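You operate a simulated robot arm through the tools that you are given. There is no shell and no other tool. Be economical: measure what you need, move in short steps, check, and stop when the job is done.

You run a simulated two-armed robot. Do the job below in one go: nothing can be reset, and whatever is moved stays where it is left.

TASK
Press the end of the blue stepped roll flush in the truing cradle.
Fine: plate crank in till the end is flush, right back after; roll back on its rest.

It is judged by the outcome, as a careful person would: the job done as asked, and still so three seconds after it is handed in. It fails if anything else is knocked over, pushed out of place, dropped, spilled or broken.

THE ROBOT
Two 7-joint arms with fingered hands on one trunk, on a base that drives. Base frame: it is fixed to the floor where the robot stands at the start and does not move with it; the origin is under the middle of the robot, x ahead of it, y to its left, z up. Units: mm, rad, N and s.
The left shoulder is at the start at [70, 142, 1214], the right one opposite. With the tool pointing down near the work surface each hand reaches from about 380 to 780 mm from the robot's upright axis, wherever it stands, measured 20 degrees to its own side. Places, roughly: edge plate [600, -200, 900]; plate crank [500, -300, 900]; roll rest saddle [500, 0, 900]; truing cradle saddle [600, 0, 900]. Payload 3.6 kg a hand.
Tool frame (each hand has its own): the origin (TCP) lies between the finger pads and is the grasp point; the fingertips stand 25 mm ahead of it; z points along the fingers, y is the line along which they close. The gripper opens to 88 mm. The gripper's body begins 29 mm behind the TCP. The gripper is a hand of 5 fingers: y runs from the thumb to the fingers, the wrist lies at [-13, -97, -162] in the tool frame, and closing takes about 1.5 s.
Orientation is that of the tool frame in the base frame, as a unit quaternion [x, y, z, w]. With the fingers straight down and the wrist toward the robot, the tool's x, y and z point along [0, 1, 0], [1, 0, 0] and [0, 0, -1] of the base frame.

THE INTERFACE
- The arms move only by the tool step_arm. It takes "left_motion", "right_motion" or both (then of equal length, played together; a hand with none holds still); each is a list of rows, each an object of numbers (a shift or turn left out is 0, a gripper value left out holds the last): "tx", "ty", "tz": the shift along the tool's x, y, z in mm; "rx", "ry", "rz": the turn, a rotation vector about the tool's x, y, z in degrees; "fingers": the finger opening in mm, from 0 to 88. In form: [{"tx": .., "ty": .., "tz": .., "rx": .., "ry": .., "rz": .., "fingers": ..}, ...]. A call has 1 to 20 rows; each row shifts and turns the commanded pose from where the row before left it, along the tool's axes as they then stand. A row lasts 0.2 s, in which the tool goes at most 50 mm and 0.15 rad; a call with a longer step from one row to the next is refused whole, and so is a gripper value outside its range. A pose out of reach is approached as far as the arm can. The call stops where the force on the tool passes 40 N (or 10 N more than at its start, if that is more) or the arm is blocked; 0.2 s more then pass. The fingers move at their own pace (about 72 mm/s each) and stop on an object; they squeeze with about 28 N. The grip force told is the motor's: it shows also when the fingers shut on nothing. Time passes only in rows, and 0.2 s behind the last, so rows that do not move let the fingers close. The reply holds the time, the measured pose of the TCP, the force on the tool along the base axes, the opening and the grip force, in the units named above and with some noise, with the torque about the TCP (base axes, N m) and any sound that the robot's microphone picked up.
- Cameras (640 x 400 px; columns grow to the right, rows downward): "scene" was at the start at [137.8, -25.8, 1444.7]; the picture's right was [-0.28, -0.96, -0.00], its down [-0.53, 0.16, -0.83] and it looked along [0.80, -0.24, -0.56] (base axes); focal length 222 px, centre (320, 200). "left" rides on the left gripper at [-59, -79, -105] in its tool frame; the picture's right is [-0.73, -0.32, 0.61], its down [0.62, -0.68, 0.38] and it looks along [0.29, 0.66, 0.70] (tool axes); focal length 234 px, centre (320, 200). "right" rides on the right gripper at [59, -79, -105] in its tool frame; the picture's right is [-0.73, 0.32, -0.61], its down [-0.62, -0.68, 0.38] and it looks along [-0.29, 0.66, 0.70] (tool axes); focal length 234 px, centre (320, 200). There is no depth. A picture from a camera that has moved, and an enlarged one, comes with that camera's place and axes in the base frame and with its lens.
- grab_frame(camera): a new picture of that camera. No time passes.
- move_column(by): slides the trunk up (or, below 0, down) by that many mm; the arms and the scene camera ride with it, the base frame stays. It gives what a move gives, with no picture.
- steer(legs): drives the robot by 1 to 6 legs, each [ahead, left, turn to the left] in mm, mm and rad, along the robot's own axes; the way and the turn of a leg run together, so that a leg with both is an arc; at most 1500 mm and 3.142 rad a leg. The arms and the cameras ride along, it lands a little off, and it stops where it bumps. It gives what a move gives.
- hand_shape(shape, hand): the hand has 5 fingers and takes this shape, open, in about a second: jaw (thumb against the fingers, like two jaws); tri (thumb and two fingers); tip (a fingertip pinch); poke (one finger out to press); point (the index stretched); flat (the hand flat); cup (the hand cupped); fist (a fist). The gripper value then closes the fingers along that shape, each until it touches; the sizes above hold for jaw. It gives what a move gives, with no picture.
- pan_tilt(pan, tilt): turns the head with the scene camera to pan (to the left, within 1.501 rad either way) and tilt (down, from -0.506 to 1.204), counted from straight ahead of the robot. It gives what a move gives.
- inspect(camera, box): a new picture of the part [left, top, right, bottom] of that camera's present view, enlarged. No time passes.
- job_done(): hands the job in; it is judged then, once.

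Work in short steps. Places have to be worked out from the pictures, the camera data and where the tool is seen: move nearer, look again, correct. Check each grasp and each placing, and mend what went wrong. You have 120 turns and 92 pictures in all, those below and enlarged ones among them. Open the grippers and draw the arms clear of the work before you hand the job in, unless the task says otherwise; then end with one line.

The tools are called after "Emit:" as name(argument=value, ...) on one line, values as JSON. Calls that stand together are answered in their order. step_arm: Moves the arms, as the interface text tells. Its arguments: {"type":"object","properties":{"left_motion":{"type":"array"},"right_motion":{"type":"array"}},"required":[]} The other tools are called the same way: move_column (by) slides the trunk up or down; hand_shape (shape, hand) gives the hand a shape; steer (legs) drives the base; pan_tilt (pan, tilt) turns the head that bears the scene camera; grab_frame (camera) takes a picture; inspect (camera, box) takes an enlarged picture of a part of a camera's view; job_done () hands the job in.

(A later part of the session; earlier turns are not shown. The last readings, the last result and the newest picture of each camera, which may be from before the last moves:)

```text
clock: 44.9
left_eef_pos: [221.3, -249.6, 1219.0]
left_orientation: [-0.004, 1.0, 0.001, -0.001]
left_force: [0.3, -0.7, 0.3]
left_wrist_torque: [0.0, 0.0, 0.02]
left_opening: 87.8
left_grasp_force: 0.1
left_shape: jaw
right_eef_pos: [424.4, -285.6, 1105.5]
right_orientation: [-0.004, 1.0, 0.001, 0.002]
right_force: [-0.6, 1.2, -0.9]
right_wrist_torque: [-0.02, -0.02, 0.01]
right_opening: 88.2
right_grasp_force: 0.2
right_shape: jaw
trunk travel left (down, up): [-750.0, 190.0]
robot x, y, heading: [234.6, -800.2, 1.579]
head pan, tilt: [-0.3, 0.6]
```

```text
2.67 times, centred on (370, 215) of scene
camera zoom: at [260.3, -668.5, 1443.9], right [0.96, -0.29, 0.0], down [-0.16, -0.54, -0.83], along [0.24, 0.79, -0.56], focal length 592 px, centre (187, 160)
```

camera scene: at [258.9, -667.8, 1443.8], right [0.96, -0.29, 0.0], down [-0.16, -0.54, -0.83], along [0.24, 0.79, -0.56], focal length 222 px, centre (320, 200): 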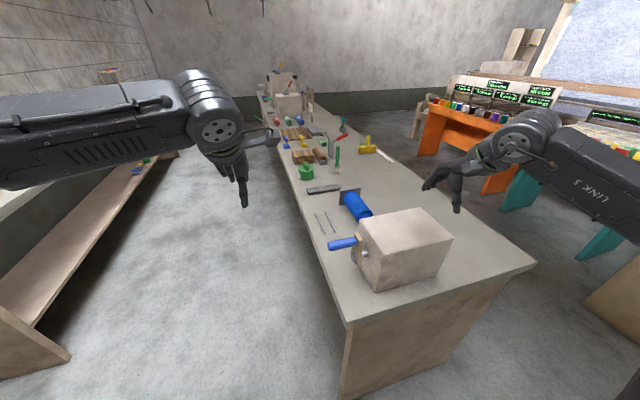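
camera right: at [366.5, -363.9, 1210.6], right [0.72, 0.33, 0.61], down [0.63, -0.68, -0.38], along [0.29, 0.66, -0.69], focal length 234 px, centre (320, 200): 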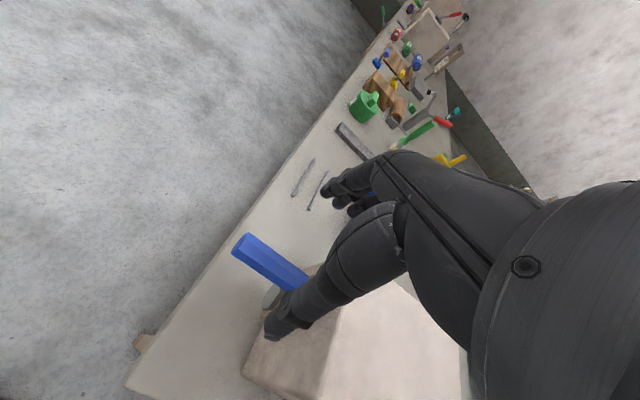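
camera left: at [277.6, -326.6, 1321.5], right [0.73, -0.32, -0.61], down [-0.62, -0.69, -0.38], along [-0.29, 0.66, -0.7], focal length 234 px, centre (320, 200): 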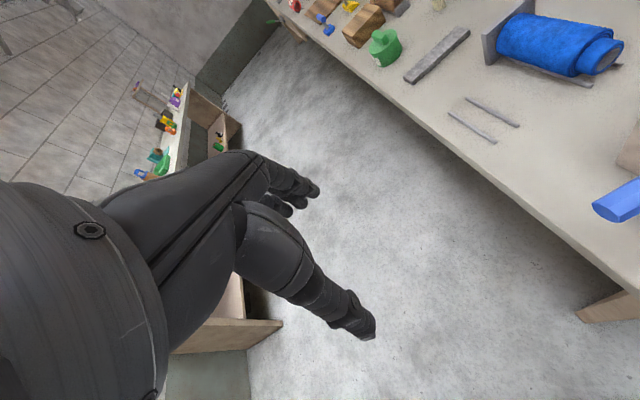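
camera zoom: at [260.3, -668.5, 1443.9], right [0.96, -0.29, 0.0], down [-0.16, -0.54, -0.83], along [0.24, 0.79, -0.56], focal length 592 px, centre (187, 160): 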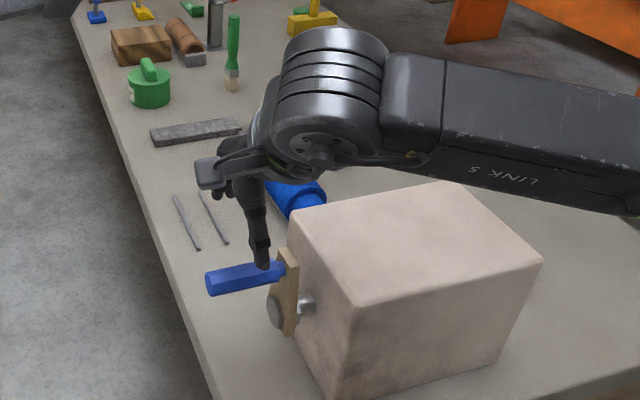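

The forearm comes over the box; to keep it clear when the crank goes low, I raise the trunk and shift the base 120 mm to robot-left.

Emit:
move_column(by=170)

Emit:
steer(legs=[[0, 120, 0]])

```text
clock: 46.8
left_eef_pos: [220.3, -248.3, 1386.7]
left_orientation: [-0.004, 1.0, 0.0, 0.0]
left_force: [0.2, 0.1, 0.1]
left_wrist_torque: [0.01, -0.01, 0.0]
left_opening: 87.8
left_grasp_force: 0.0
left_shape: jaw
right_eef_pos: [425.5, -284.4, 1274.3]
right_orientation: [-0.004, 1.0, 0.001, 0.003]
right_force: [-0.5, 0.2, -0.2]
right_wrist_torque: [-0.03, 0.01, -0.03]
right_opening: 88.3
right_grasp_force: 0.1
right_shape: jaw
trunk travel left (down, up): [-920.0, 20.0]
robot x, y, heading: [227.6, -804.4, 1.576]
head pan, tilt: [-0.3, 0.6]
```

```text
clock: 48.0
left_eef_pos: [103.1, -248.6, 1386.4]
left_orientation: [-0.003, 1.0, 0.0, -0.001]
left_force: [0.6, 0.0, -0.3]
left_wrist_torque: [-0.01, -0.02, 0.0]
left_opening: 87.7
left_grasp_force: 0.0
left_shape: jaw
right_eef_pos: [307.8, -286.2, 1274.5]
right_orientation: [-0.003, 1.0, 0.0, 0.001]
right_force: [0.0, 0.3, -0.7]
right_wrist_torque: [0.01, -0.01, -0.01]
right_opening: 88.3
right_grasp_force: 0.1
right_shape: jaw
trunk travel left (down, up): [-920.0, 20.0]
robot x, y, heading: [109.4, -804.5, 1.571]
head pan, tilt: [-0.3, 0.6]
```

Bring the right hand back above the handle.

Emit:
step_arm(right_motion=[{"tx": -30, "tz": 20}, {"tx": -30, "tz": 30}, {"tx": -30, "tz": 35, "ty": 3}, {"tx": -27, "tz": 35}, {"tz": 35}, {"tz": 29}, {}])

Emit:
grab_frame(camera="scene")

Emit:
grab_frame(camera="right")

```text
clock: 49.6
left_eef_pos: [98.9, -250.4, 1388.0]
left_orientation: [-0.003, 1.0, 0.0, 0.0]
left_force: [0.9, -0.4, -0.5]
left_wrist_torque: [0.01, 0.01, 0.02]
left_opening: 87.9
left_grasp_force: 0.1
left_shape: jaw
right_eef_pos: [421.5, -281.2, 1091.2]
right_orientation: [-0.002, 1.0, 0.001, 0.003]
right_force: [-0.6, 0.3, 0.1]
right_wrist_torque: [-0.03, 0.02, -0.02]
right_opening: 87.8
right_grasp_force: 0.1
right_shape: jaw
trunk travel left (down, up): [-920.0, 20.0]
robot x, y, heading: [109.4, -803.1, 1.58]
head pan, tilt: [-0.3, 0.6]
```

```text
56 pictures are left
camera scene: at [137.7, -668.8, 1613.9], right [0.96, -0.29, 0.0], down [-0.16, -0.54, -0.83], along [0.24, 0.79, -0.56], focal length 222 px, centre (320, 200)
```

scene: 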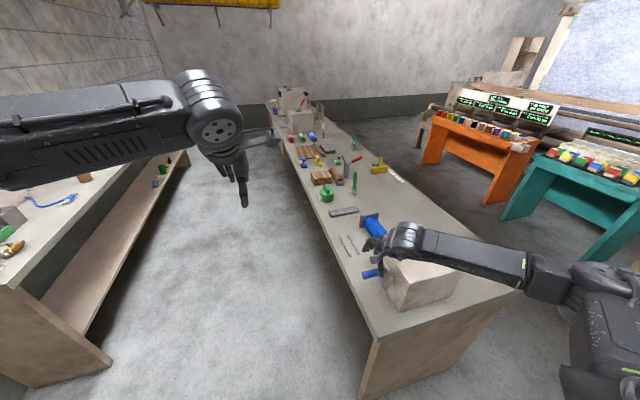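

```text
55 pictures are left
camera right: at [362.3, -360.6, 1197.6], right [0.72, 0.33, 0.61], down [0.63, -0.68, -0.38], along [0.29, 0.66, -0.69], focal length 234 px, centre (320, 200)
```

right: 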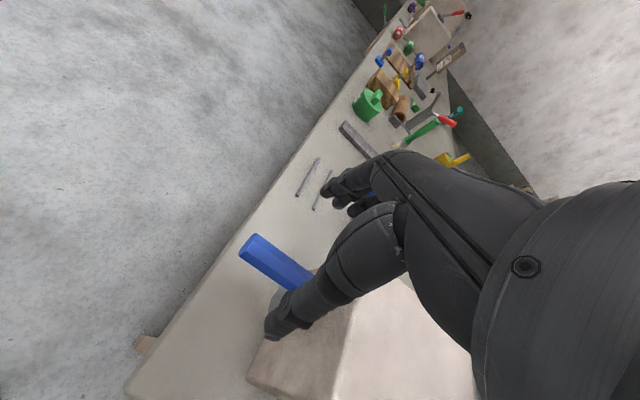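

The forearm leaves away from the box now. I lower the open hand over the handle to z≈1020.

Emit:
step_arm(right_motion=[{"tz": 20}, {"tz": 20}, {"tz": 15}, {"tz": 13, "tx": -3}, {}])

Emit:
inspect(camera="scene", box=[330, 200, 470, 320])

Emit:
grab_frame(camera="right")

```text
clock: 50.9
left_eef_pos: [97.9, -248.4, 1388.0]
left_orientation: [-0.003, 1.0, 0.0, 0.0]
left_force: [0.1, 0.6, -0.6]
left_wrist_torque: [-0.01, -0.01, 0.0]
left_opening: 87.7
left_grasp_force: 0.3
left_shape: jaw
right_eef_pos: [424.7, -281.6, 1024.7]
right_orientation: [-0.003, 1.0, 0.001, 0.002]
right_force: [-0.1, 0.1, 0.8]
right_wrist_torque: [0.05, 0.03, -0.01]
right_opening: 88.2
right_grasp_force: 0.0
right_shape: jaw
trunk travel left (down, up): [-920.0, 20.0]
robot x, y, heading: [112.4, -803.4, 1.574]
head pan, tilt: [-0.3, 0.6]
```

```text
3.33 times, centred on (400, 260) of scene
camera zoom: at [137.9, -668.5, 1613.8], right [0.96, -0.29, 0.0], down [-0.16, -0.54, -0.82], along [0.24, 0.79, -0.57], focal length 739 px, centre (53, 0)
```

zoom: 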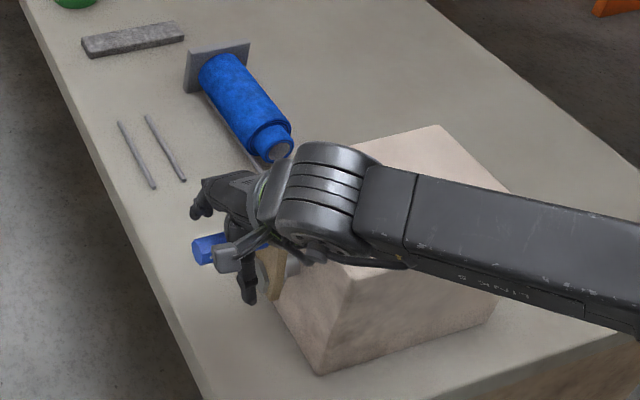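

```text
53 pictures are left
camera right: at [365.4, -360.5, 1129.4], right [0.72, 0.33, 0.61], down [0.63, -0.68, -0.38], along [0.29, 0.66, -0.69], focal length 234 px, centre (320, 200)
```

right: 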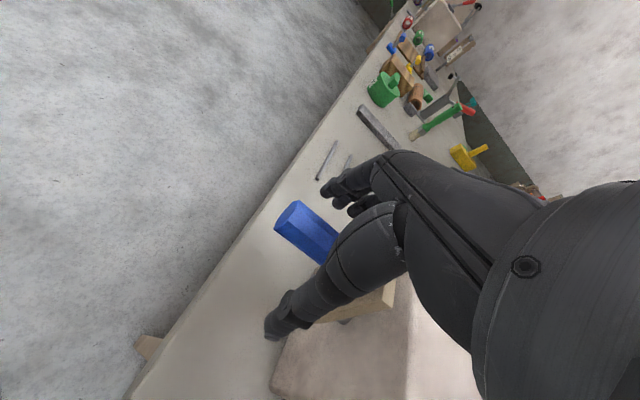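

The handle lies between thumb and fingers. Close.

Emit:
step_arm(right_motion=[{"tz": 3, "fingers": 15}, {}, {}, {}, {}, {}, {}])

Emit:
grab_frame(camera="right")

```text
clock: 52.5
left_eef_pos: [98.8, -248.1, 1386.9]
left_orientation: [-0.003, 1.0, -0.001, 0.0]
left_force: [-0.3, -0.6, -0.2]
left_wrist_torque: [0.03, 0.0, 0.02]
left_opening: 87.9
left_grasp_force: 0.0
left_shape: jaw
right_eef_pos: [424.3, -281.1, 1019.6]
right_orientation: [-0.004, 1.0, -0.001, 0.003]
right_force: [-1.0, 0.0, -9.9]
right_wrist_torque: [0.01, -0.07, 0.18]
right_opening: 15.2
right_grasp_force: 28.0
right_shape: jaw
trunk travel left (down, up): [-920.0, 20.0]
robot x, y, heading: [108.8, -804.9, 1.581]
head pan, tilt: [-0.3, 0.6]
```

```text
52 pictures are left
camera right: at [366.2, -359.1, 1125.5], right [0.72, 0.33, 0.61], down [0.63, -0.68, -0.38], along [0.29, 0.66, -0.7], focal length 234 px, centre (320, 200)
```

right: 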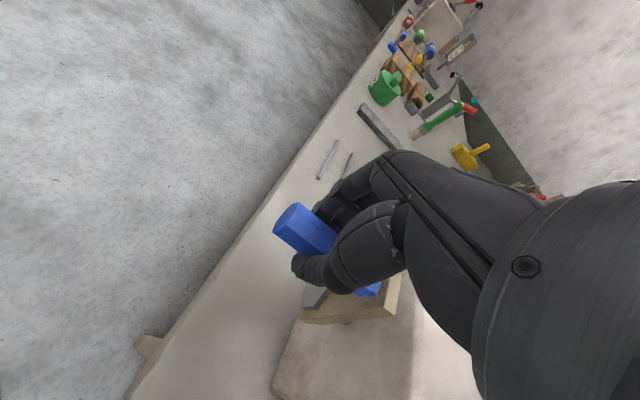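

The digits wrap the handle. I try a small turn toward +y (about 12°) and watch force and disc.

Emit:
step_arm(right_motion=[{"ty": 4, "fingers": 8}, {"ty": 4}, {"ty": 4, "tz": 1}, {"ty": 4, "tz": 1}, {}])

Emit:
inspect(camera="scene", box=[330, 200, 470, 320])

```text
clock: 53.6
left_eef_pos: [99.7, -252.9, 1389.4]
left_orientation: [-0.003, 1.0, 0.001, 0.0]
left_force: [-0.6, -0.2, 0.4]
left_wrist_torque: [0.03, 0.01, 0.0]
left_opening: 87.8
left_grasp_force: 0.0
left_shape: jaw
right_eef_pos: [424.9, -269.8, 1019.6]
right_orientation: [-0.003, 1.0, 0.001, 0.002]
right_force: [-4.0, -27.3, -13.6]
right_wrist_torque: [-0.44, 0.08, 0.09]
right_opening: 14.2
right_grasp_force: 28.5
right_shape: jaw
trunk travel left (down, up): [-920.0, 20.0]
robot x, y, heading: [109.5, -801.8, 1.574]
head pan, tilt: [-0.3, 0.6]
```

```text
3.33 times, centred on (400, 260) of scene
camera zoom: at [138.6, -674.3, 1614.2], right [0.96, -0.29, 0.0], down [-0.16, -0.54, -0.83], along [0.24, 0.79, -0.56], focal length 739 px, centre (53, 0)
```

zoom: 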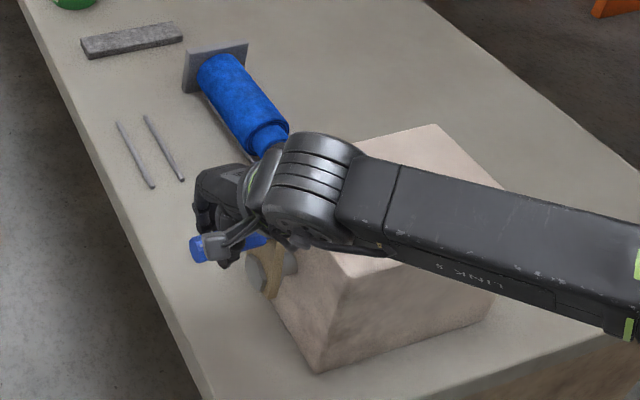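

−27 N resisting toward +y: probably the back stop. I return and try toward −y.

Emit:
step_arm(right_motion=[{"ty": -8, "tz": -1}, {"ty": -8, "tz": -1}, {"ty": -5}, {"ty": -5, "tz": 1}, {"ty": -5, "tz": 1}, {}])

```text
clock: 55.0
left_eef_pos: [98.6, -244.4, 1385.2]
left_orientation: [-0.003, 1.0, -0.002, 0.0]
left_force: [0.1, -0.1, -0.8]
left_wrist_torque: [0.02, 0.02, -0.03]
left_opening: 87.7
left_grasp_force: 0.1
left_shape: jaw
right_eef_pos: [425.8, -292.4, 1016.4]
right_orientation: [-0.003, 1.0, 0.0, 0.002]
right_force: [-1.2, 9.7, -14.9]
right_wrist_torque: [0.38, -0.12, 0.24]
right_opening: 13.0
right_grasp_force: 28.0
right_shape: jaw
trunk travel left (down, up): [-920.0, 20.0]
robot x, y, heading: [109.5, -802.2, 1.576]
head pan, tilt: [-0.3, 0.6]
```

It moves toward −y with modest force. I continue a bit, easing down to follow the arc.

Emit:
step_arm(right_motion=[{"ty": -5, "tz": 2}, {"ty": -5, "tz": 2}, {"ty": -5, "tz": 2}, {"ty": -5, "tz": 2}, {}])

Emit:
inspect(camera="scene", box=[330, 200, 470, 320])

Emit:
grab_frame(camera="right")

```text
clock: 56.2
left_eef_pos: [100.0, -241.6, 1384.3]
left_orientation: [-0.003, 1.0, -0.003, 0.001]
left_force: [0.0, -0.2, -0.9]
left_wrist_torque: [0.0, 0.01, 0.02]
left_opening: 87.8
left_grasp_force: 0.0
left_shape: jaw
right_eef_pos: [427.0, -311.8, 1007.0]
right_orientation: [-0.004, 1.0, -0.002, 0.002]
right_force: [-1.8, 15.7, -18.2]
right_wrist_torque: [0.29, 0.02, 0.13]
right_opening: 12.4
right_grasp_force: 28.2
right_shape: jaw
trunk travel left (down, up): [-920.0, 20.0]
robot x, y, heading: [113.9, -803.7, 1.578]
head pan, tilt: [-0.3, 0.6]
```

```text
3.33 times, centred on (400, 260) of scene
camera zoom: at [139.7, -660.3, 1613.0], right [0.96, -0.29, 0.0], down [-0.17, -0.55, -0.82], along [0.24, 0.79, -0.57], focal length 739 px, centre (53, 0)
```

zoom: 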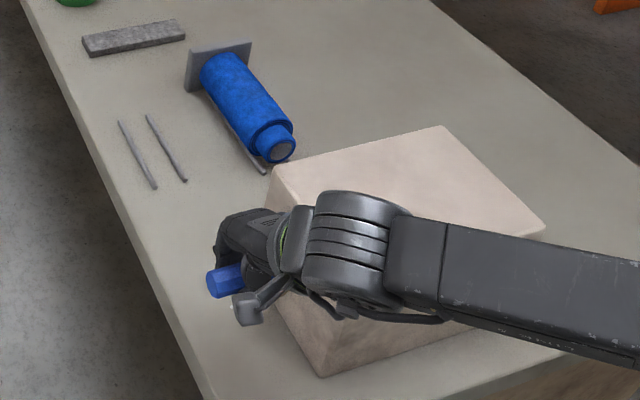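

```text
49 pictures are left
camera right: at [367.4, -390.0, 1113.2], right [0.72, 0.33, 0.61], down [0.63, -0.68, -0.38], along [0.29, 0.66, -0.7], focal length 234 px, centre (320, 200)
```

right: 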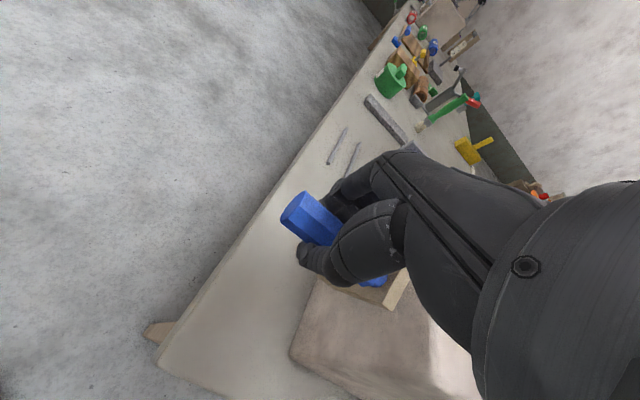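

The handle follows (about 25° so far). Downward pull shows I should lower more; continue along the arc.

Emit:
step_arm(right_motion=[{"ty": -3, "tz": 4}, {"ty": -4, "tz": 4}, {"ty": -4, "tz": 4}, {"ty": -4, "tz": 3}, {}])

```text
clock: 57.5
left_eef_pos: [99.2, -242.1, 1383.9]
left_orientation: [-0.004, 1.0, -0.002, 0.0]
left_force: [-0.3, 0.2, 0.5]
left_wrist_torque: [0.02, 0.01, 0.02]
left_opening: 87.8
left_grasp_force: 0.0
left_shape: jaw
right_eef_pos: [426.5, -327.2, 992.8]
right_orientation: [-0.003, 1.0, -0.002, 0.003]
right_force: [0.7, 17.6, -11.9]
right_wrist_torque: [0.22, 0.02, 0.02]
right_opening: 12.4
right_grasp_force: 28.4
right_shape: jaw
trunk travel left (down, up): [-920.0, 20.0]
robot x, y, heading: [110.7, -800.8, 1.578]
head pan, tilt: [-0.3, 0.6]
```

Tangential load is small; most of the force is radial (I'm too far outward). I correct inward and go on.

Emit:
step_arm(right_motion=[{"ty": -1, "tz": 4}, {"ty": -1, "tz": 4}, {"ty": -1, "tz": 4}, {"ty": -1.5, "tz": 4}, {"ty": -1.5, "tz": 4}, {"ty": -1, "tz": 4}, {}])

Emit:
inspect(camera="scene", box=[330, 200, 470, 320])

```text
clock: 59.0
left_eef_pos: [99.5, -248.4, 1387.0]
left_orientation: [-0.002, 1.0, 0.0, 0.0]
left_force: [0.2, -0.1, 1.2]
left_wrist_torque: [-0.02, -0.04, 0.02]
left_opening: 87.8
left_grasp_force: 0.1
left_shape: jaw
right_eef_pos: [424.2, -339.0, 971.3]
right_orientation: [-0.002, 1.0, 0.001, 0.002]
right_force: [1.9, 0.3, 0.0]
right_wrist_torque: [0.02, -0.03, 0.08]
right_opening: 13.0
right_grasp_force: 27.7
right_shape: jaw
trunk travel left (down, up): [-920.0, 20.0]
robot x, y, heading: [108.1, -804.1, 1.577]
head pan, tilt: [-0.3, 0.6]
```

```text
3.33 times, centred on (400, 260) of scene
camera zoom: at [138.5, -668.3, 1613.8], right [0.96, -0.29, 0.0], down [-0.16, -0.54, -0.82], along [0.24, 0.79, -0.57], focal length 739 px, centre (53, 0)
```

zoom: 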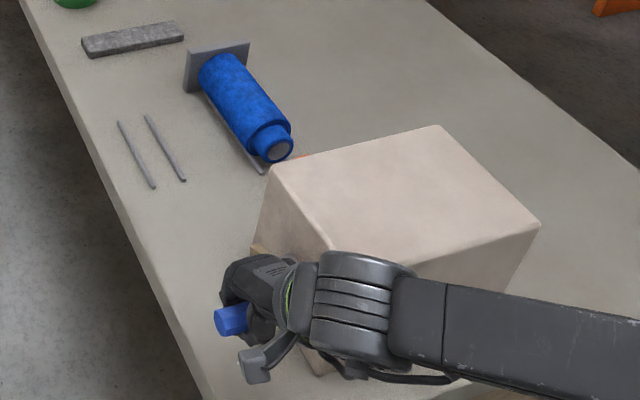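

Forces near zero, and an orange edge has appeared behind the box: turning this way drives the plate in. Continue to ~105°.

Emit:
step_arm(right_motion=[{"ty": -2, "tz": 5}, {"ty": -1, "tz": 5}, {"ty": -1, "tz": 5}, {"ty": 0, "tz": 5}, {"ty": 0, "tz": 5}, {"ty": 1, "tz": 5}, {"ty": 1, "tz": 5}, {}])

Emit:
inspect(camera="scene", box=[350, 200, 450, 280])

```text
clock: 60.9
left_eef_pos: [97.4, -249.3, 1388.1]
left_orientation: [-0.004, 1.0, -0.001, 0.0]
left_force: [-0.2, 1.1, -1.5]
left_wrist_torque: [-0.02, -0.04, -0.01]
left_opening: 87.8
left_grasp_force: 0.2
left_shape: jaw
right_eef_pos: [425.1, -340.2, 937.4]
right_orientation: [-0.003, 1.0, 0.001, 0.002]
right_force: [0.5, 0.6, 0.6]
right_wrist_torque: [0.0, -0.04, 0.01]
right_opening: 10.8
right_grasp_force: 27.5
right_shape: jaw
trunk travel left (down, up): [-920.0, 20.0]
robot x, y, heading: [111.0, -802.4, 1.585]
head pan, tilt: [-0.3, 0.6]
```

```text
5.00 times, centred on (400, 240) of scene
camera zoom: at [138.0, -668.4, 1613.8], right [0.96, -0.29, 0.0], down [-0.16, -0.54, -0.82], along [0.24, 0.79, -0.57], focal length 1109 px, centre (-80, 0)
```

zoom: 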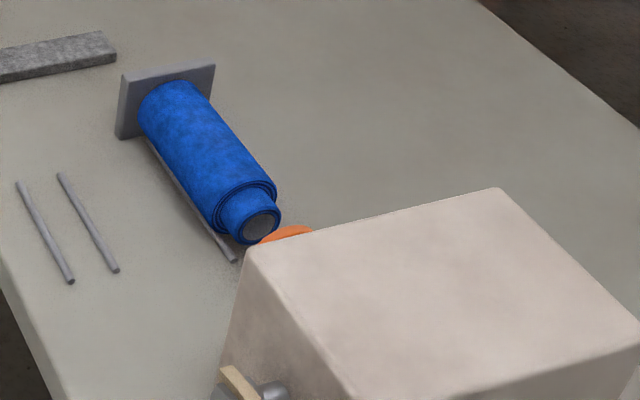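

The disc edge keeps advancing. Check the hand's hold on the handle.

Emit:
inspect(camera="scene", box=[350, 240, 450, 340])

Emit:
grab_frame(camera="right")

```text
4.00 times, centred on (400, 290) of scene
camera zoom: at [138.0, -668.4, 1613.8], right [0.96, -0.29, 0.0], down [-0.16, -0.54, -0.82], along [0.24, 0.79, -0.57], focal length 887 px, centre (0, -160)
```

zoom: 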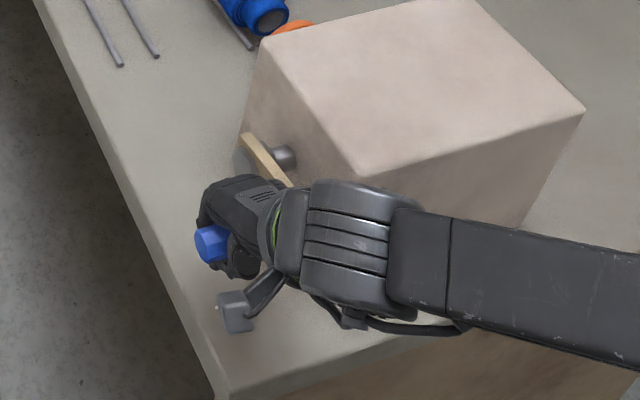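

```text
45 pictures are left
camera right: at [367.0, -419.0, 1042.0], right [0.72, 0.33, 0.61], down [0.63, -0.68, -0.38], along [0.29, 0.66, -0.69], focal length 234 px, centre (320, 200)
```

right: 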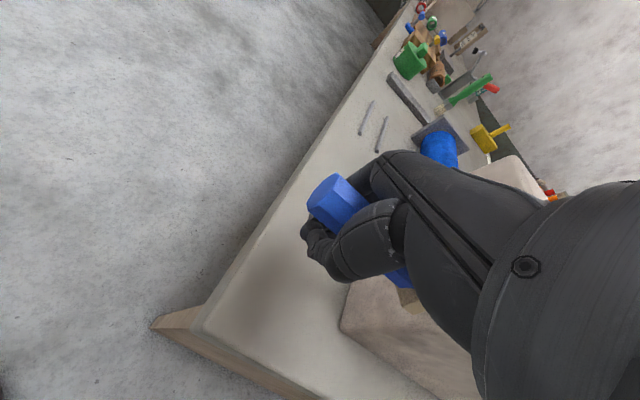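

Held well. Continue to ~130°.

Emit:
step_arm(right_motion=[{"ty": 1.5, "tz": 4.5}, {"ty": 2, "tz": 4.5}, {"ty": 2.5, "tz": 4.5}, {"ty": 3, "tz": 4}, {"ty": 3, "tz": 4}, {}])

Emit:
inspect(camera="scene", box=[350, 200, 450, 280])

```text
clock: 62.2
left_eef_pos: [97.5, -260.5, 1392.6]
left_orientation: [-0.003, 1.0, 0.005, 0.0]
left_force: [0.5, -0.9, 0.4]
left_wrist_torque: [0.02, 0.02, -0.02]
left_opening: 88.0
left_grasp_force: 0.0
left_shape: jaw
right_eef_pos: [425.8, -337.4, 917.4]
right_orientation: [-0.002, 1.0, 0.004, 0.003]
right_force: [0.4, -38.2, 5.9]
right_wrist_torque: [1.49, 0.08, 0.28]
right_opening: 12.5
right_grasp_force: 28.4
right_shape: jaw
trunk travel left (down, up): [-920.0, 20.0]
robot x, y, heading: [109.2, -805.0, 1.577]
head pan, tilt: [-0.3, 0.6]
```

```text
5.00 times, centred on (400, 240) of scene
camera zoom: at [137.5, -681.3, 1614.9], right [0.96, -0.29, 0.0], down [-0.16, -0.53, -0.83], along [0.24, 0.79, -0.56], focal length 1109 px, centre (-80, 0)
```

zoom: 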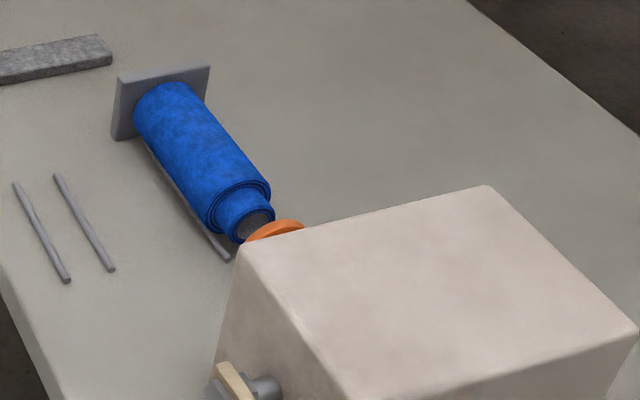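

A −38 N reaction about 39 mm above the grasp point: the knuckles likely touch the hub bolt. I look before going on.

Emit:
inspect(camera="scene", box=[360, 250, 430, 320])

Emit:
inspect(camera="left", box=[440, 0, 640, 200])

```text
5.71 times, centred on (395, 285) of scene
camera zoom: at [137.5, -681.3, 1614.9], right [0.96, -0.29, 0.0], down [-0.16, -0.53, -0.83], along [0.24, 0.79, -0.56], focal length 1267 px, centre (-109, -286)
```

zoom: 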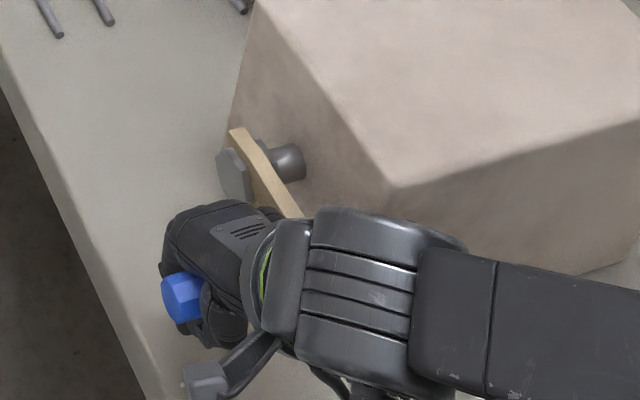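

```text
2.00 times, centred on (540, 100) of left
camera zoom: at [156.8, -339.3, 1495.3], right [0.73, -0.31, -0.61], down [-0.62, -0.68, -0.39], along [-0.29, 0.66, -0.69], focal length 468 px, centre (-120, 400)
```

zoom: 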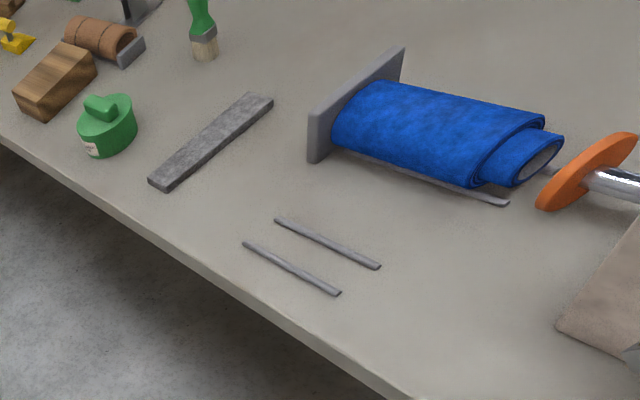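

Confirmed: knuckles meet the bolt head. The left camera shows the plate about 35 mm from the roll. I relieve, then tilt the hand ~20° so the palm leans outward.

Emit:
step_arm(right_motion=[{"ty": -5}, {"ty": -3, "rx": -5}, {"rx": -5}, {"rx": -5}, {"rx": -5}, {}])

```text
clock: 63.6
left_eef_pos: [97.0, -248.4, 1386.7]
left_orientation: [-0.004, 1.0, 0.0, 0.001]
left_force: [-0.3, -0.1, 0.5]
left_wrist_torque: [0.0, 0.01, -0.02]
left_opening: 87.8
left_grasp_force: 0.1
left_shape: jaw
right_eef_pos: [426.7, -336.5, 913.8]
right_orientation: [-0.004, 0.985, 0.174, 0.002]
right_force: [-0.8, 6.5, 0.0]
right_wrist_torque: [-0.24, 0.04, 0.23]
right_opening: 11.0
right_grasp_force: 28.2
right_shape: jaw
trunk travel left (down, up): [-920.0, 20.0]
robot x, y, heading: [110.9, -802.4, 1.579]
head pan, tilt: [-0.3, 0.6]
```

Relieved, and grip holds with 20° tilt. Continue toward 150°.

Emit:
step_arm(right_motion=[{"ty": 2, "tz": 4}, {"ty": 2, "tz": 4}, {"ty": 2, "tz": 4}, {"ty": 2, "tz": 4}, {"ty": 3, "tz": 4}, {"ty": 3, "tz": 4}, {}])

Emit:
inspect(camera="left", box=[520, 0, 640, 120])

```text
clock: 65.1
left_eef_pos: [99.5, -253.2, 1388.8]
left_orientation: [-0.002, 1.0, 0.003, 0.0]
left_force: [-0.6, -0.1, 0.2]
left_wrist_torque: [-0.02, 0.03, -0.02]
left_opening: 88.0
left_grasp_force: 0.0
left_shape: jaw
right_eef_pos: [427.1, -325.9, 893.4]
right_orientation: [-0.003, 0.986, 0.168, 0.003]
right_force: [-1.8, -32.8, -5.7]
right_wrist_torque: [1.35, -0.13, 0.18]
right_opening: 11.4
right_grasp_force: 28.5
right_shape: jaw
trunk travel left (down, up): [-920.0, 20.0]
robot x, y, heading: [109.5, -801.1, 1.574]
head pan, tilt: [-0.3, 0.6]
stopped in row 7 (right hand): the force on the tool passed its limit at 41 N (the readings are from after the stop); the commanded pose is now the measured one
```

```text
3.33 times, centred on (580, 60) of left
camera zoom: at [158.2, -332.8, 1492.7], right [0.73, -0.32, -0.61], down [-0.62, -0.68, -0.39], along [-0.29, 0.66, -0.69], focal length 781 px, centre (-547, 667)
```

zoom: 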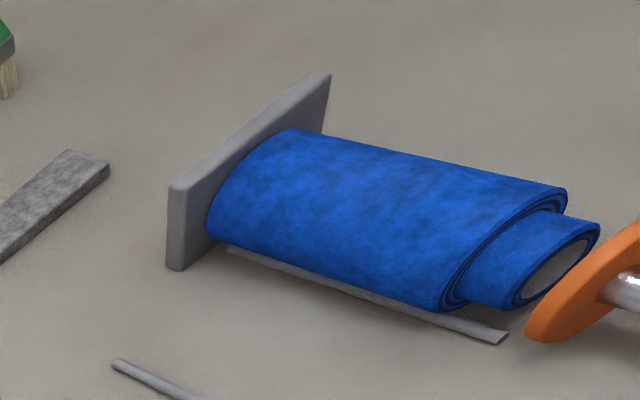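

Bolt contact again. I loosen slightly, slide the hand outward along the handle 14 mm (−x), regrip, and tilt 15° more.

Emit:
step_arm(right_motion=[{"ty": -5, "fingers": 30}, {"ty": -2}, {"tx": 5}, {"tx": 5, "rx": -5}, {"tx": 4, "rx": -5}, {"rx": -5, "fingers": 8}, {}, {}, {}])

Emit:
grab_frame(camera="right")

Emit:
inspect(camera="scene", box=[360, 250, 430, 320])

```text
clock: 67.1
left_eef_pos: [96.6, -248.5, 1387.3]
left_orientation: [-0.003, 1.0, 0.0, 0.001]
left_force: [0.3, -1.0, -0.2]
left_wrist_torque: [-0.05, 0.02, 0.02]
left_opening: 87.7
left_grasp_force: 0.1
left_shape: jaw
right_eef_pos: [433.8, -323.7, 892.7]
right_orientation: [-0.006, 0.955, 0.298, -0.003]
right_force: [-8.9, 2.9, 0.4]
right_wrist_torque: [-0.15, -0.36, 0.12]
right_opening: 8.2
right_grasp_force: 0.1
right_shape: jaw
right hand out of reach, approached as far as the arm can: row 4, 5, 6
trunk travel left (down, up): [-920.0, 20.0]
robot x, y, heading: [109.3, -807.4, 1.576]
head pan, tilt: [-0.3, 0.6]
```

```text
40 pictures are left
camera right: at [375.9, -446.8, 936.4], right [0.73, -0.07, 0.68], down [0.63, -0.34, -0.7], along [0.28, 0.94, -0.2], focal length 234 px, centre (320, 200)
```

right: 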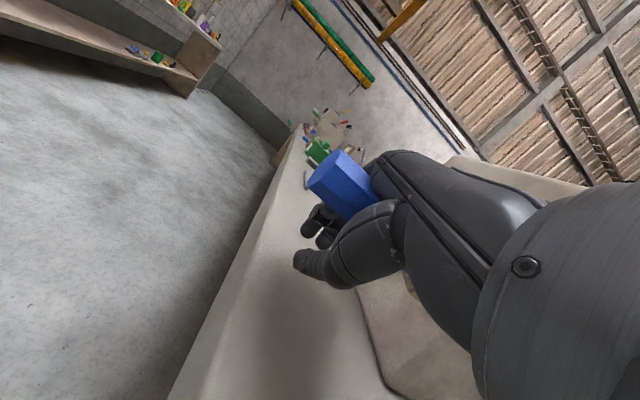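

```text
5.71 times, centred on (395, 285) of scene
camera zoom: at [135.4, -668.0, 1613.7], right [0.96, -0.29, 0.0], down [-0.16, -0.54, -0.82], along [0.24, 0.79, -0.57], focal length 1267 px, centre (-109, -286)
```

zoom: 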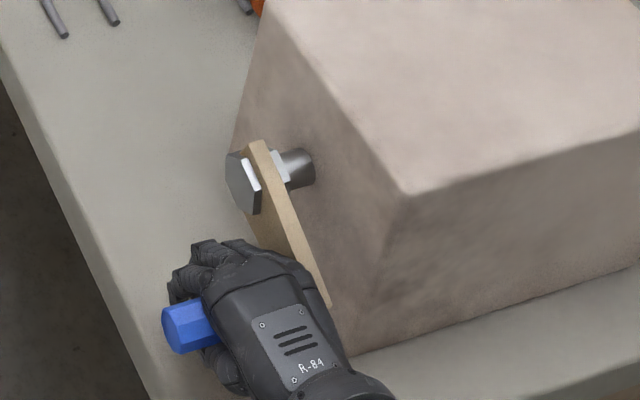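

The handle is caged between palm and closed digits, hand now clear of the bolt. I shift −x and continue along the arc slowly.

Emit:
step_arm(right_motion=[{"tx": 4}, {"tx": 4}, {"ty": 1.5, "tz": 4}, {"ty": 1.5, "tz": 4}, {"ty": 2, "tz": 4}, {}])

Emit:
inspect(camera="scene", box=[350, 200, 450, 320])

```text
clock: 68.5
left_eef_pos: [96.5, -251.6, 1388.1]
left_orientation: [-0.003, 1.0, 0.002, 0.002]
left_force: [0.2, 0.5, 0.0]
left_wrist_torque: [-0.01, -0.01, 0.03]
left_opening: 87.9
left_grasp_force: 0.0
left_shape: jaw
right_eef_pos: [433.4, -314.0, 887.6]
right_orientation: [-0.005, 0.955, 0.298, -0.001]
right_force: [-15.0, -6.8, -2.7]
right_wrist_torque: [0.34, -0.63, -0.39]
right_opening: 8.2
right_grasp_force: 0.1
right_shape: jaw
right hand out of reach, approached as far as the arm can: row 1, 2
trunk travel left (down, up): [-920.0, 20.0]
robot x, y, heading: [109.2, -804.2, 1.57]
head pan, tilt: [-0.3, 0.6]
```

```text
3.33 times, centred on (400, 260) of scene
camera zoom: at [134.5, -671.1, 1614.0], right [0.96, -0.29, 0.0], down [-0.16, -0.54, -0.83], along [0.24, 0.79, -0.56], focal length 739 px, centre (53, 0)
```

zoom: 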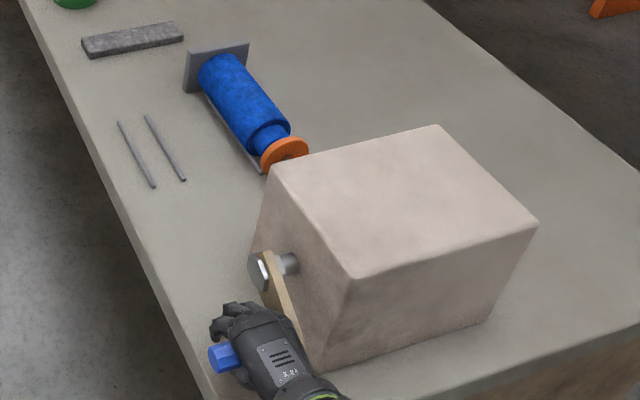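

The plate is now nearly touching the core. Continue a few more mm along the arc.

Emit:
step_arm(right_motion=[{"ty": 2, "tz": 3}, {"ty": 2, "tz": 3}, {"ty": 2, "tz": 3}, {"ty": 2, "tz": 2}, {}])

Emit:
inspect(camera="left", box=[520, 0, 640, 120])

```text
clock: 69.8
left_eef_pos: [99.2, -252.3, 1388.1]
left_orientation: [-0.003, 1.0, 0.001, 0.001]
left_force: [0.3, 0.5, 0.0]
left_wrist_torque: [-0.02, 0.01, 0.02]
left_opening: 87.8
left_grasp_force: 0.1
left_shape: jaw
right_eef_pos: [432.8, -304.3, 879.2]
right_orientation: [-0.006, 0.956, 0.294, 0.0]
right_force: [-11.8, -19.3, -7.8]
right_wrist_torque: [0.96, -0.68, -0.16]
right_opening: 3.9
right_grasp_force: 28.1
right_shape: jaw
trunk travel left (down, up): [-920.0, 20.0]
robot x, y, heading: [111.9, -802.4, 1.577]
head pan, tilt: [-0.3, 0.6]
stopped in row 5 (right hand): the force on the tool passed its limit at 41 N (the readings are from after the stop); the commanded pose is now the measured one
```

```text
3.33 times, centred on (580, 60) of left
camera zoom: at [157.0, -330.7, 1492.2], right [0.73, -0.32, -0.61], down [-0.62, -0.68, -0.39], along [-0.29, 0.66, -0.69], focal length 781 px, centre (-547, 667)
```

zoom: 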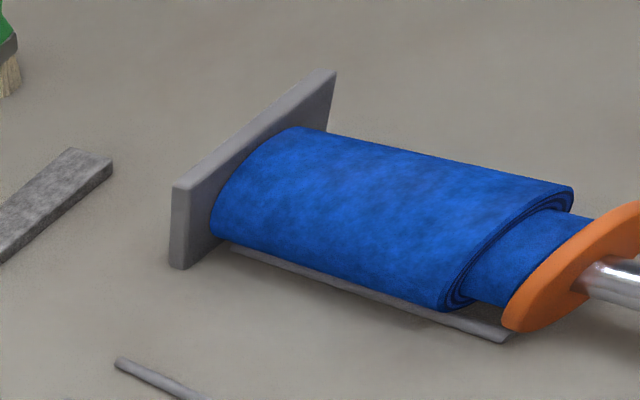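

The plate now touches the core; the handle sits in the palm at ≈125°, so pushing along the fingers' direction is tangential. I push on slowly.

Emit:
step_arm(right_motion=[{"tz": 2}, {"tz": 2}, {"tz": 2}, {"tz": 2}, {"tz": 2}, {}])

Emit:
inspect(camera="left", box=[520, 0, 640, 120])

Emit:
inspect(camera="scene", box=[360, 240, 430, 320])

```text
clock: 71.2
left_eef_pos: [96.6, -257.1, 1390.6]
left_orientation: [-0.002, 1.0, 0.003, 0.001]
left_force: [-0.1, -0.1, -0.7]
left_wrist_torque: [0.03, -0.01, -0.02]
left_opening: 88.0
left_grasp_force: 0.1
left_shape: jaw
right_eef_pos: [432.5, -300.1, 874.1]
right_orientation: [-0.005, 0.955, 0.296, 0.0]
right_force: [-14.3, -33.5, -12.6]
right_wrist_torque: [1.81, -0.96, -0.27]
right_opening: 4.8
right_grasp_force: 28.2
right_shape: jaw
trunk travel left (down, up): [-920.0, 20.0]
robot x, y, heading: [108.0, -799.4, 1.576]
head pan, tilt: [-0.3, 0.6]
```

```text
3.33 times, centred on (580, 60) of left
camera zoom: at [155.1, -335.4, 1493.8], right [0.73, -0.32, -0.61], down [-0.62, -0.68, -0.39], along [-0.29, 0.66, -0.69], focal length 781 px, centre (-547, 667)
```

zoom: 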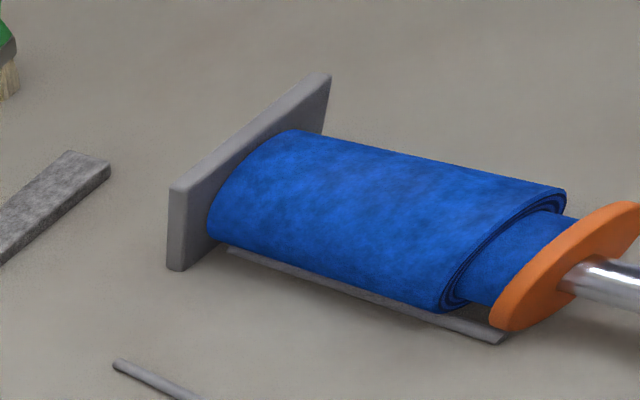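

```text
5.00 times, centred on (395, 280) of scene
camera zoom: at [135.3, -677.1, 1614.5], right [0.96, -0.29, 0.0], down [-0.16, -0.54, -0.83], along [0.24, 0.79, -0.56], focal length 1109 px, centre (-55, -200)
```

zoom: 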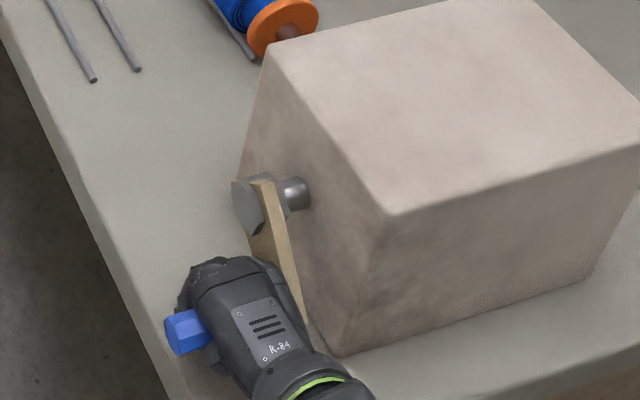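

Part of the load is again knuckles on bolt/lever since the hand is cramped. I release, back off along the fingers, and will reposition the base for a better approach.

Emit:
step_arm(right_motion=[{"ty": -4, "tz": -3, "fingers": 80}, {"ty": -2}, {}, {}, {}, {"tz": -10}, {"tz": -20}, {"tz": -25}, {"tz": -25}, {"tz": -25}, {}])

Emit:
inspect(camera="scene", box=[350, 210, 430, 320])

```text
clock: 73.7
left_eef_pos: [100.3, -249.9, 1388.3]
left_orientation: [-0.002, 1.0, 0.001, 0.0]
left_force: [0.6, -0.5, 0.1]
left_wrist_torque: [-0.01, 0.04, 0.01]
left_opening: 88.0
left_grasp_force: 0.0
left_shape: jaw
right_eef_pos: [435.9, -363.0, 955.3]
right_orientation: [-0.005, 0.956, 0.294, 0.0]
right_force: [-0.1, 0.7, 0.0]
right_wrist_torque: [0.01, -0.01, -0.03]
right_opening: 80.0
right_grasp_force: 0.2
right_shape: jaw
trunk travel left (down, up): [-920.0, 20.0]
robot x, y, heading: [111.4, -805.9, 1.574]
head pan, tilt: [-0.3, 0.6]
```

```text
3.64 times, centred on (390, 265) of scene
camera zoom: at [138.8, -669.3, 1613.8], right [0.96, -0.29, 0.0], down [-0.17, -0.54, -0.82], along [0.24, 0.79, -0.57], focal length 806 px, centre (66, -36)
```

zoom: 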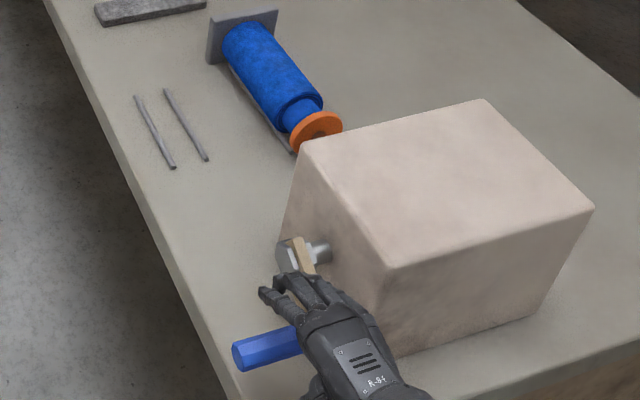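

The crank holds its place (~137°); ~28° more needed. I'll push the handle with closed fingertips, so I need room: back the base 150 mm and lower the trunk 100 mm.

Emit:
steer(legs=[[-150, 0, 0]])

Emit:
move_column(by=-100)

Emit:
step_arm(right_motion=[{"rx": -7, "fingers": 0}, {"rx": -7}, {"rx": -6}, {}, {}])

```text
clock: 75.0
left_eef_pos: [99.9, -397.5, 1386.7]
left_orientation: [-0.004, 1.0, -0.002, 0.0]
left_force: [0.4, -0.1, 0.7]
left_wrist_torque: [-0.01, 0.0, -0.01]
left_opening: 88.0
left_grasp_force: 0.1
left_shape: jaw
right_eef_pos: [434.8, -510.5, 955.8]
right_orientation: [-0.005, 0.956, 0.294, 0.0]
right_force: [0.5, 0.7, 0.2]
right_wrist_torque: [-0.02, 0.01, -0.01]
right_opening: 79.8
right_grasp_force: 0.0
right_shape: jaw
trunk travel left (down, up): [-920.0, 20.0]
robot x, y, heading: [108.5, -953.0, 1.573]
head pan, tilt: [-0.3, 0.6]
```

```text
clock: 76.3
left_eef_pos: [99.8, -400.2, 1288.0]
left_orientation: [-0.003, 1.0, 0.0, 0.0]
left_force: [-0.4, -1.4, 0.1]
left_wrist_torque: [-0.04, -0.01, 0.01]
left_opening: 88.0
left_grasp_force: 0.0
left_shape: jaw
right_eef_pos: [435.3, -512.5, 856.6]
right_orientation: [-0.005, 0.955, 0.296, -0.001]
right_force: [-0.4, -0.2, -0.4]
right_wrist_torque: [0.01, 0.01, 0.01]
right_opening: 80.1
right_grasp_force: 0.1
right_shape: jaw
trunk travel left (down, up): [-820.0, 120.0]
robot x, y, heading: [112.1, -956.6, 1.572]
head pan, tilt: [-0.3, 0.6]
```

```text
clock: 77.5
left_eef_pos: [100.4, -400.0, 1287.7]
left_orientation: [-0.003, 1.0, 0.0, -0.001]
left_force: [0.1, -0.2, -0.7]
left_wrist_torque: [-0.01, 0.04, -0.01]
left_opening: 87.7
left_grasp_force: 0.1
left_shape: jaw
right_eef_pos: [449.2, -511.5, 858.7]
right_orientation: [-0.006, 0.889, 0.457, -0.005]
right_force: [0.4, -0.5, -0.5]
right_wrist_torque: [0.0, 0.01, 0.01]
right_opening: 0.0
right_grasp_force: 27.6
right_shape: jaw
right hand out of reach, approached as far as the arm can: row 2, 3
trunk travel left (down, up): [-820.0, 120.0]
robot x, y, heading: [110.8, -954.9, 1.579]
head pan, tilt: [-0.3, 0.6]
```

Tilt is 54°. Now raise, shift −x and advance toward the handle (est. y −322, z 899), stopping short.

Emit:
step_arm(right_motion=[{"tx": 8, "ty": 19, "tz": -13}, {"tx": 8, "ty": 19, "tz": -14}, {"tx": 8, "ty": 19, "tz": -14}, {"ty": 17, "tz": 24}, {"ty": 17, "tz": 24}, {"ty": 17, "tz": 24}, {"ty": 12, "tz": 17}, {}])

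Emit:
grab_frame(camera="scene")

Emit:
grab_frame(camera="right")

```text
clock: 79.3
left_eef_pos: [100.4, -400.5, 1287.8]
left_orientation: [-0.002, 1.0, 0.0, 0.0]
left_force: [-0.5, 0.3, 0.2]
left_wrist_torque: [-0.01, 0.01, -0.01]
left_opening: 87.7
left_grasp_force: 0.1
left_shape: jaw
right_eef_pos: [439.4, -402.3, 929.9]
right_orientation: [-0.006, 0.89, 0.456, -0.005]
right_force: [-0.4, -0.2, -0.7]
right_wrist_torque: [-0.05, 0.02, -0.04]
right_opening: 0.0
right_grasp_force: 28.3
right_shape: jaw
right hand out of reach, approached as far as the arm can: row 1, 2, 3
trunk travel left (down, up): [-820.0, 120.0]
robot x, y, heading: [109.4, -955.4, 1.571]
head pan, tilt: [-0.3, 0.6]
```

```text
33 pictures are left
camera scene: at [138.7, -820.3, 1513.9], right [0.96, -0.29, 0.0], down [-0.17, -0.54, -0.83], along [0.24, 0.79, -0.56], focal length 222 px, centre (320, 200)
```

scene: 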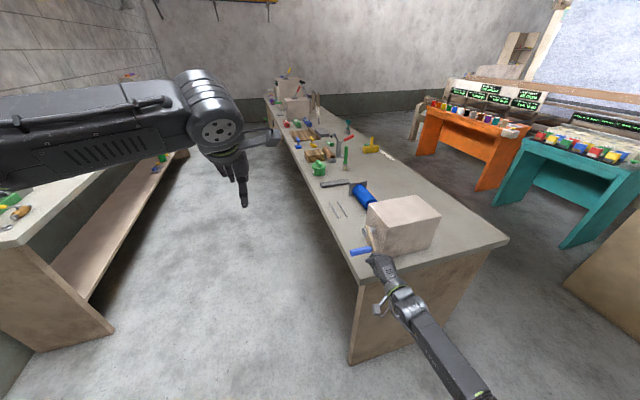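

```text
32 pictures are left
camera right: at [382.7, -534.2, 928.7], right [0.73, -0.29, 0.61], down [0.62, -0.08, -0.78], along [0.28, 0.95, 0.13], focal length 234 px, centre (320, 200)
```

right: 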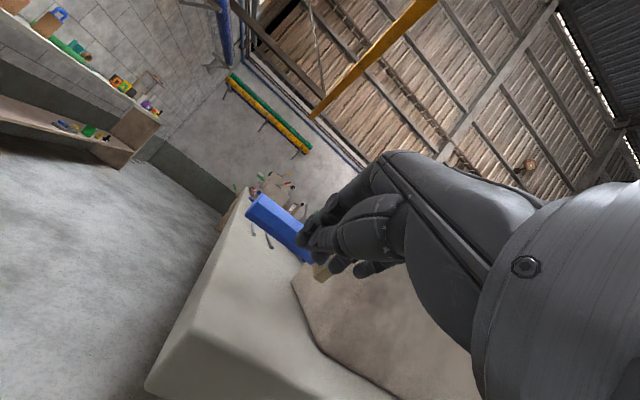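

Handle appears at z≈917 from this camera. Zoom to verify the crank's angle and the plate.

Emit:
inspect(camera="scene", box=[330, 170, 450, 290])

Emit:
inspect(camera="right", box=[230, 170, 400, 300])

```text
3.33 times, centred on (390, 230) of scene
camera zoom: at [138.7, -820.3, 1513.9], right [0.96, -0.29, 0.0], down [-0.17, -0.54, -0.83], along [0.24, 0.79, -0.56], focal length 739 px, centre (87, 100)
```

zoom: 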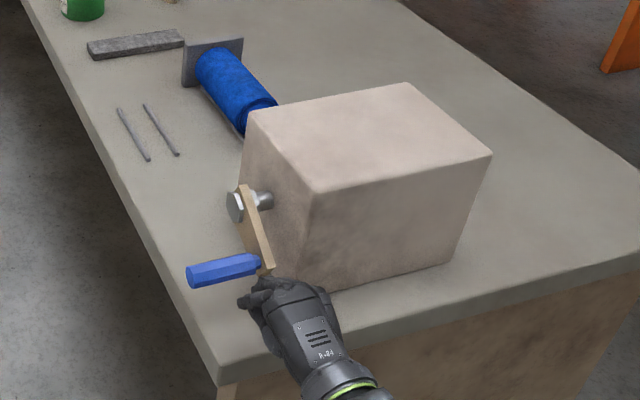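

```text
3.08 times, centred on (315, 235) of right
camera zoom: at [382.7, -534.2, 928.7], right [0.73, -0.29, 0.61], down [0.62, -0.08, -0.78], along [0.28, 0.95, 0.13], focal length 720 px, centre (335, 92)
```

zoom: 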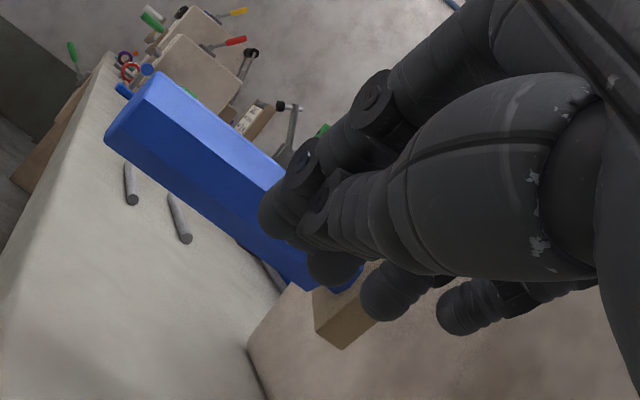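

Handle ≈ (−326, 912). I shift the base 15 mm to robot-left for lever clearance, and align the fingertips just short of the handle.

Emit:
steer(legs=[[0, 15, 0]])

Emit:
step_arm(right_motion=[{"ty": 10, "tz": 5}, {"ty": 10, "tz": 5}, {"ty": 10, "tz": 5}, {"tz": 4}, {}])

Emit:
inspect(camera="right", box=[230, 170, 400, 300])

Emit:
inspect(camera="scene", box=[340, 190, 440, 290])

```text
clock: 80.1
left_eef_pos: [89.0, -400.9, 1288.2]
left_orientation: [-0.002, 1.0, 0.0, -0.002]
left_force: [0.6, 0.2, 0.0]
left_wrist_torque: [-0.01, 0.02, 0.01]
left_opening: 88.2
left_grasp_force: 0.1
left_shape: jaw
right_eef_pos: [427.3, -403.5, 928.8]
right_orientation: [-0.005, 0.89, 0.457, -0.006]
right_force: [0.4, -0.3, -0.4]
right_wrist_torque: [0.01, -0.01, 0.02]
right_opening: 0.0
right_grasp_force: 28.1
right_shape: jaw
trunk travel left (down, up): [-820.0, 120.0]
robot x, y, heading: [94.2, -952.9, 1.576]
head pan, tilt: [-0.3, 0.6]
```

```text
clock: 81.3
left_eef_pos: [86.9, -399.8, 1287.8]
left_orientation: [-0.002, 1.0, 0.0, 0.0]
left_force: [-0.1, -0.5, -0.5]
left_wrist_torque: [0.01, 0.02, -0.02]
left_opening: 87.6
left_grasp_force: 0.1
left_shape: jaw
right_eef_pos: [425.4, -370.8, 943.2]
right_orientation: [-0.006, 0.89, 0.456, -0.005]
right_force: [-0.2, -0.3, 0.7]
right_wrist_torque: [-0.04, 0.01, 0.01]
right_opening: 0.0
right_grasp_force: 27.7
right_shape: jaw
trunk travel left (down, up): [-820.0, 120.0]
robot x, y, heading: [97.1, -952.7, 1.577]
head pan, tilt: [-0.3, 0.6]
```

```text
3.08 times, centred on (315, 235) of right
camera zoom: at [368.1, -501.2, 941.7], right [0.73, -0.29, 0.61], down [0.62, -0.08, -0.78], along [0.28, 0.95, 0.13], focal length 720 px, centre (335, 92)
```

zoom: 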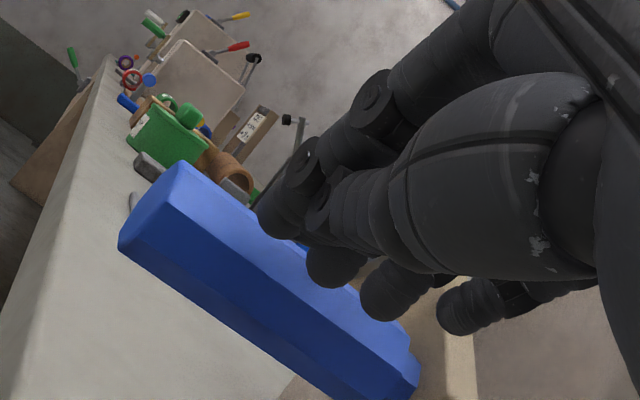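

```text
4.00 times, centred on (390, 240) of scene
camera zoom: at [124.3, -819.9, 1513.8], right [0.96, -0.29, 0.0], down [-0.17, -0.54, -0.82], along [0.24, 0.79, -0.57], focal length 887 px, centre (40, 40)
```

zoom: 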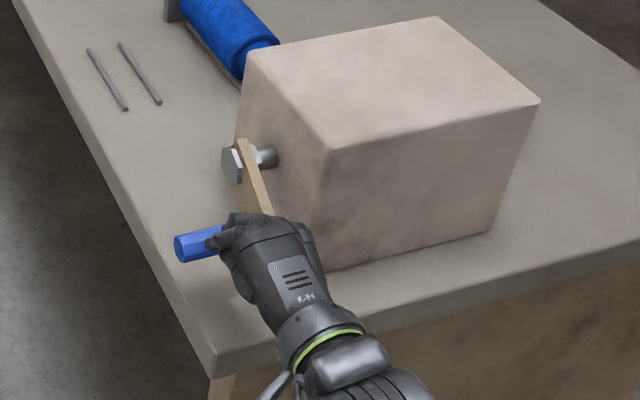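

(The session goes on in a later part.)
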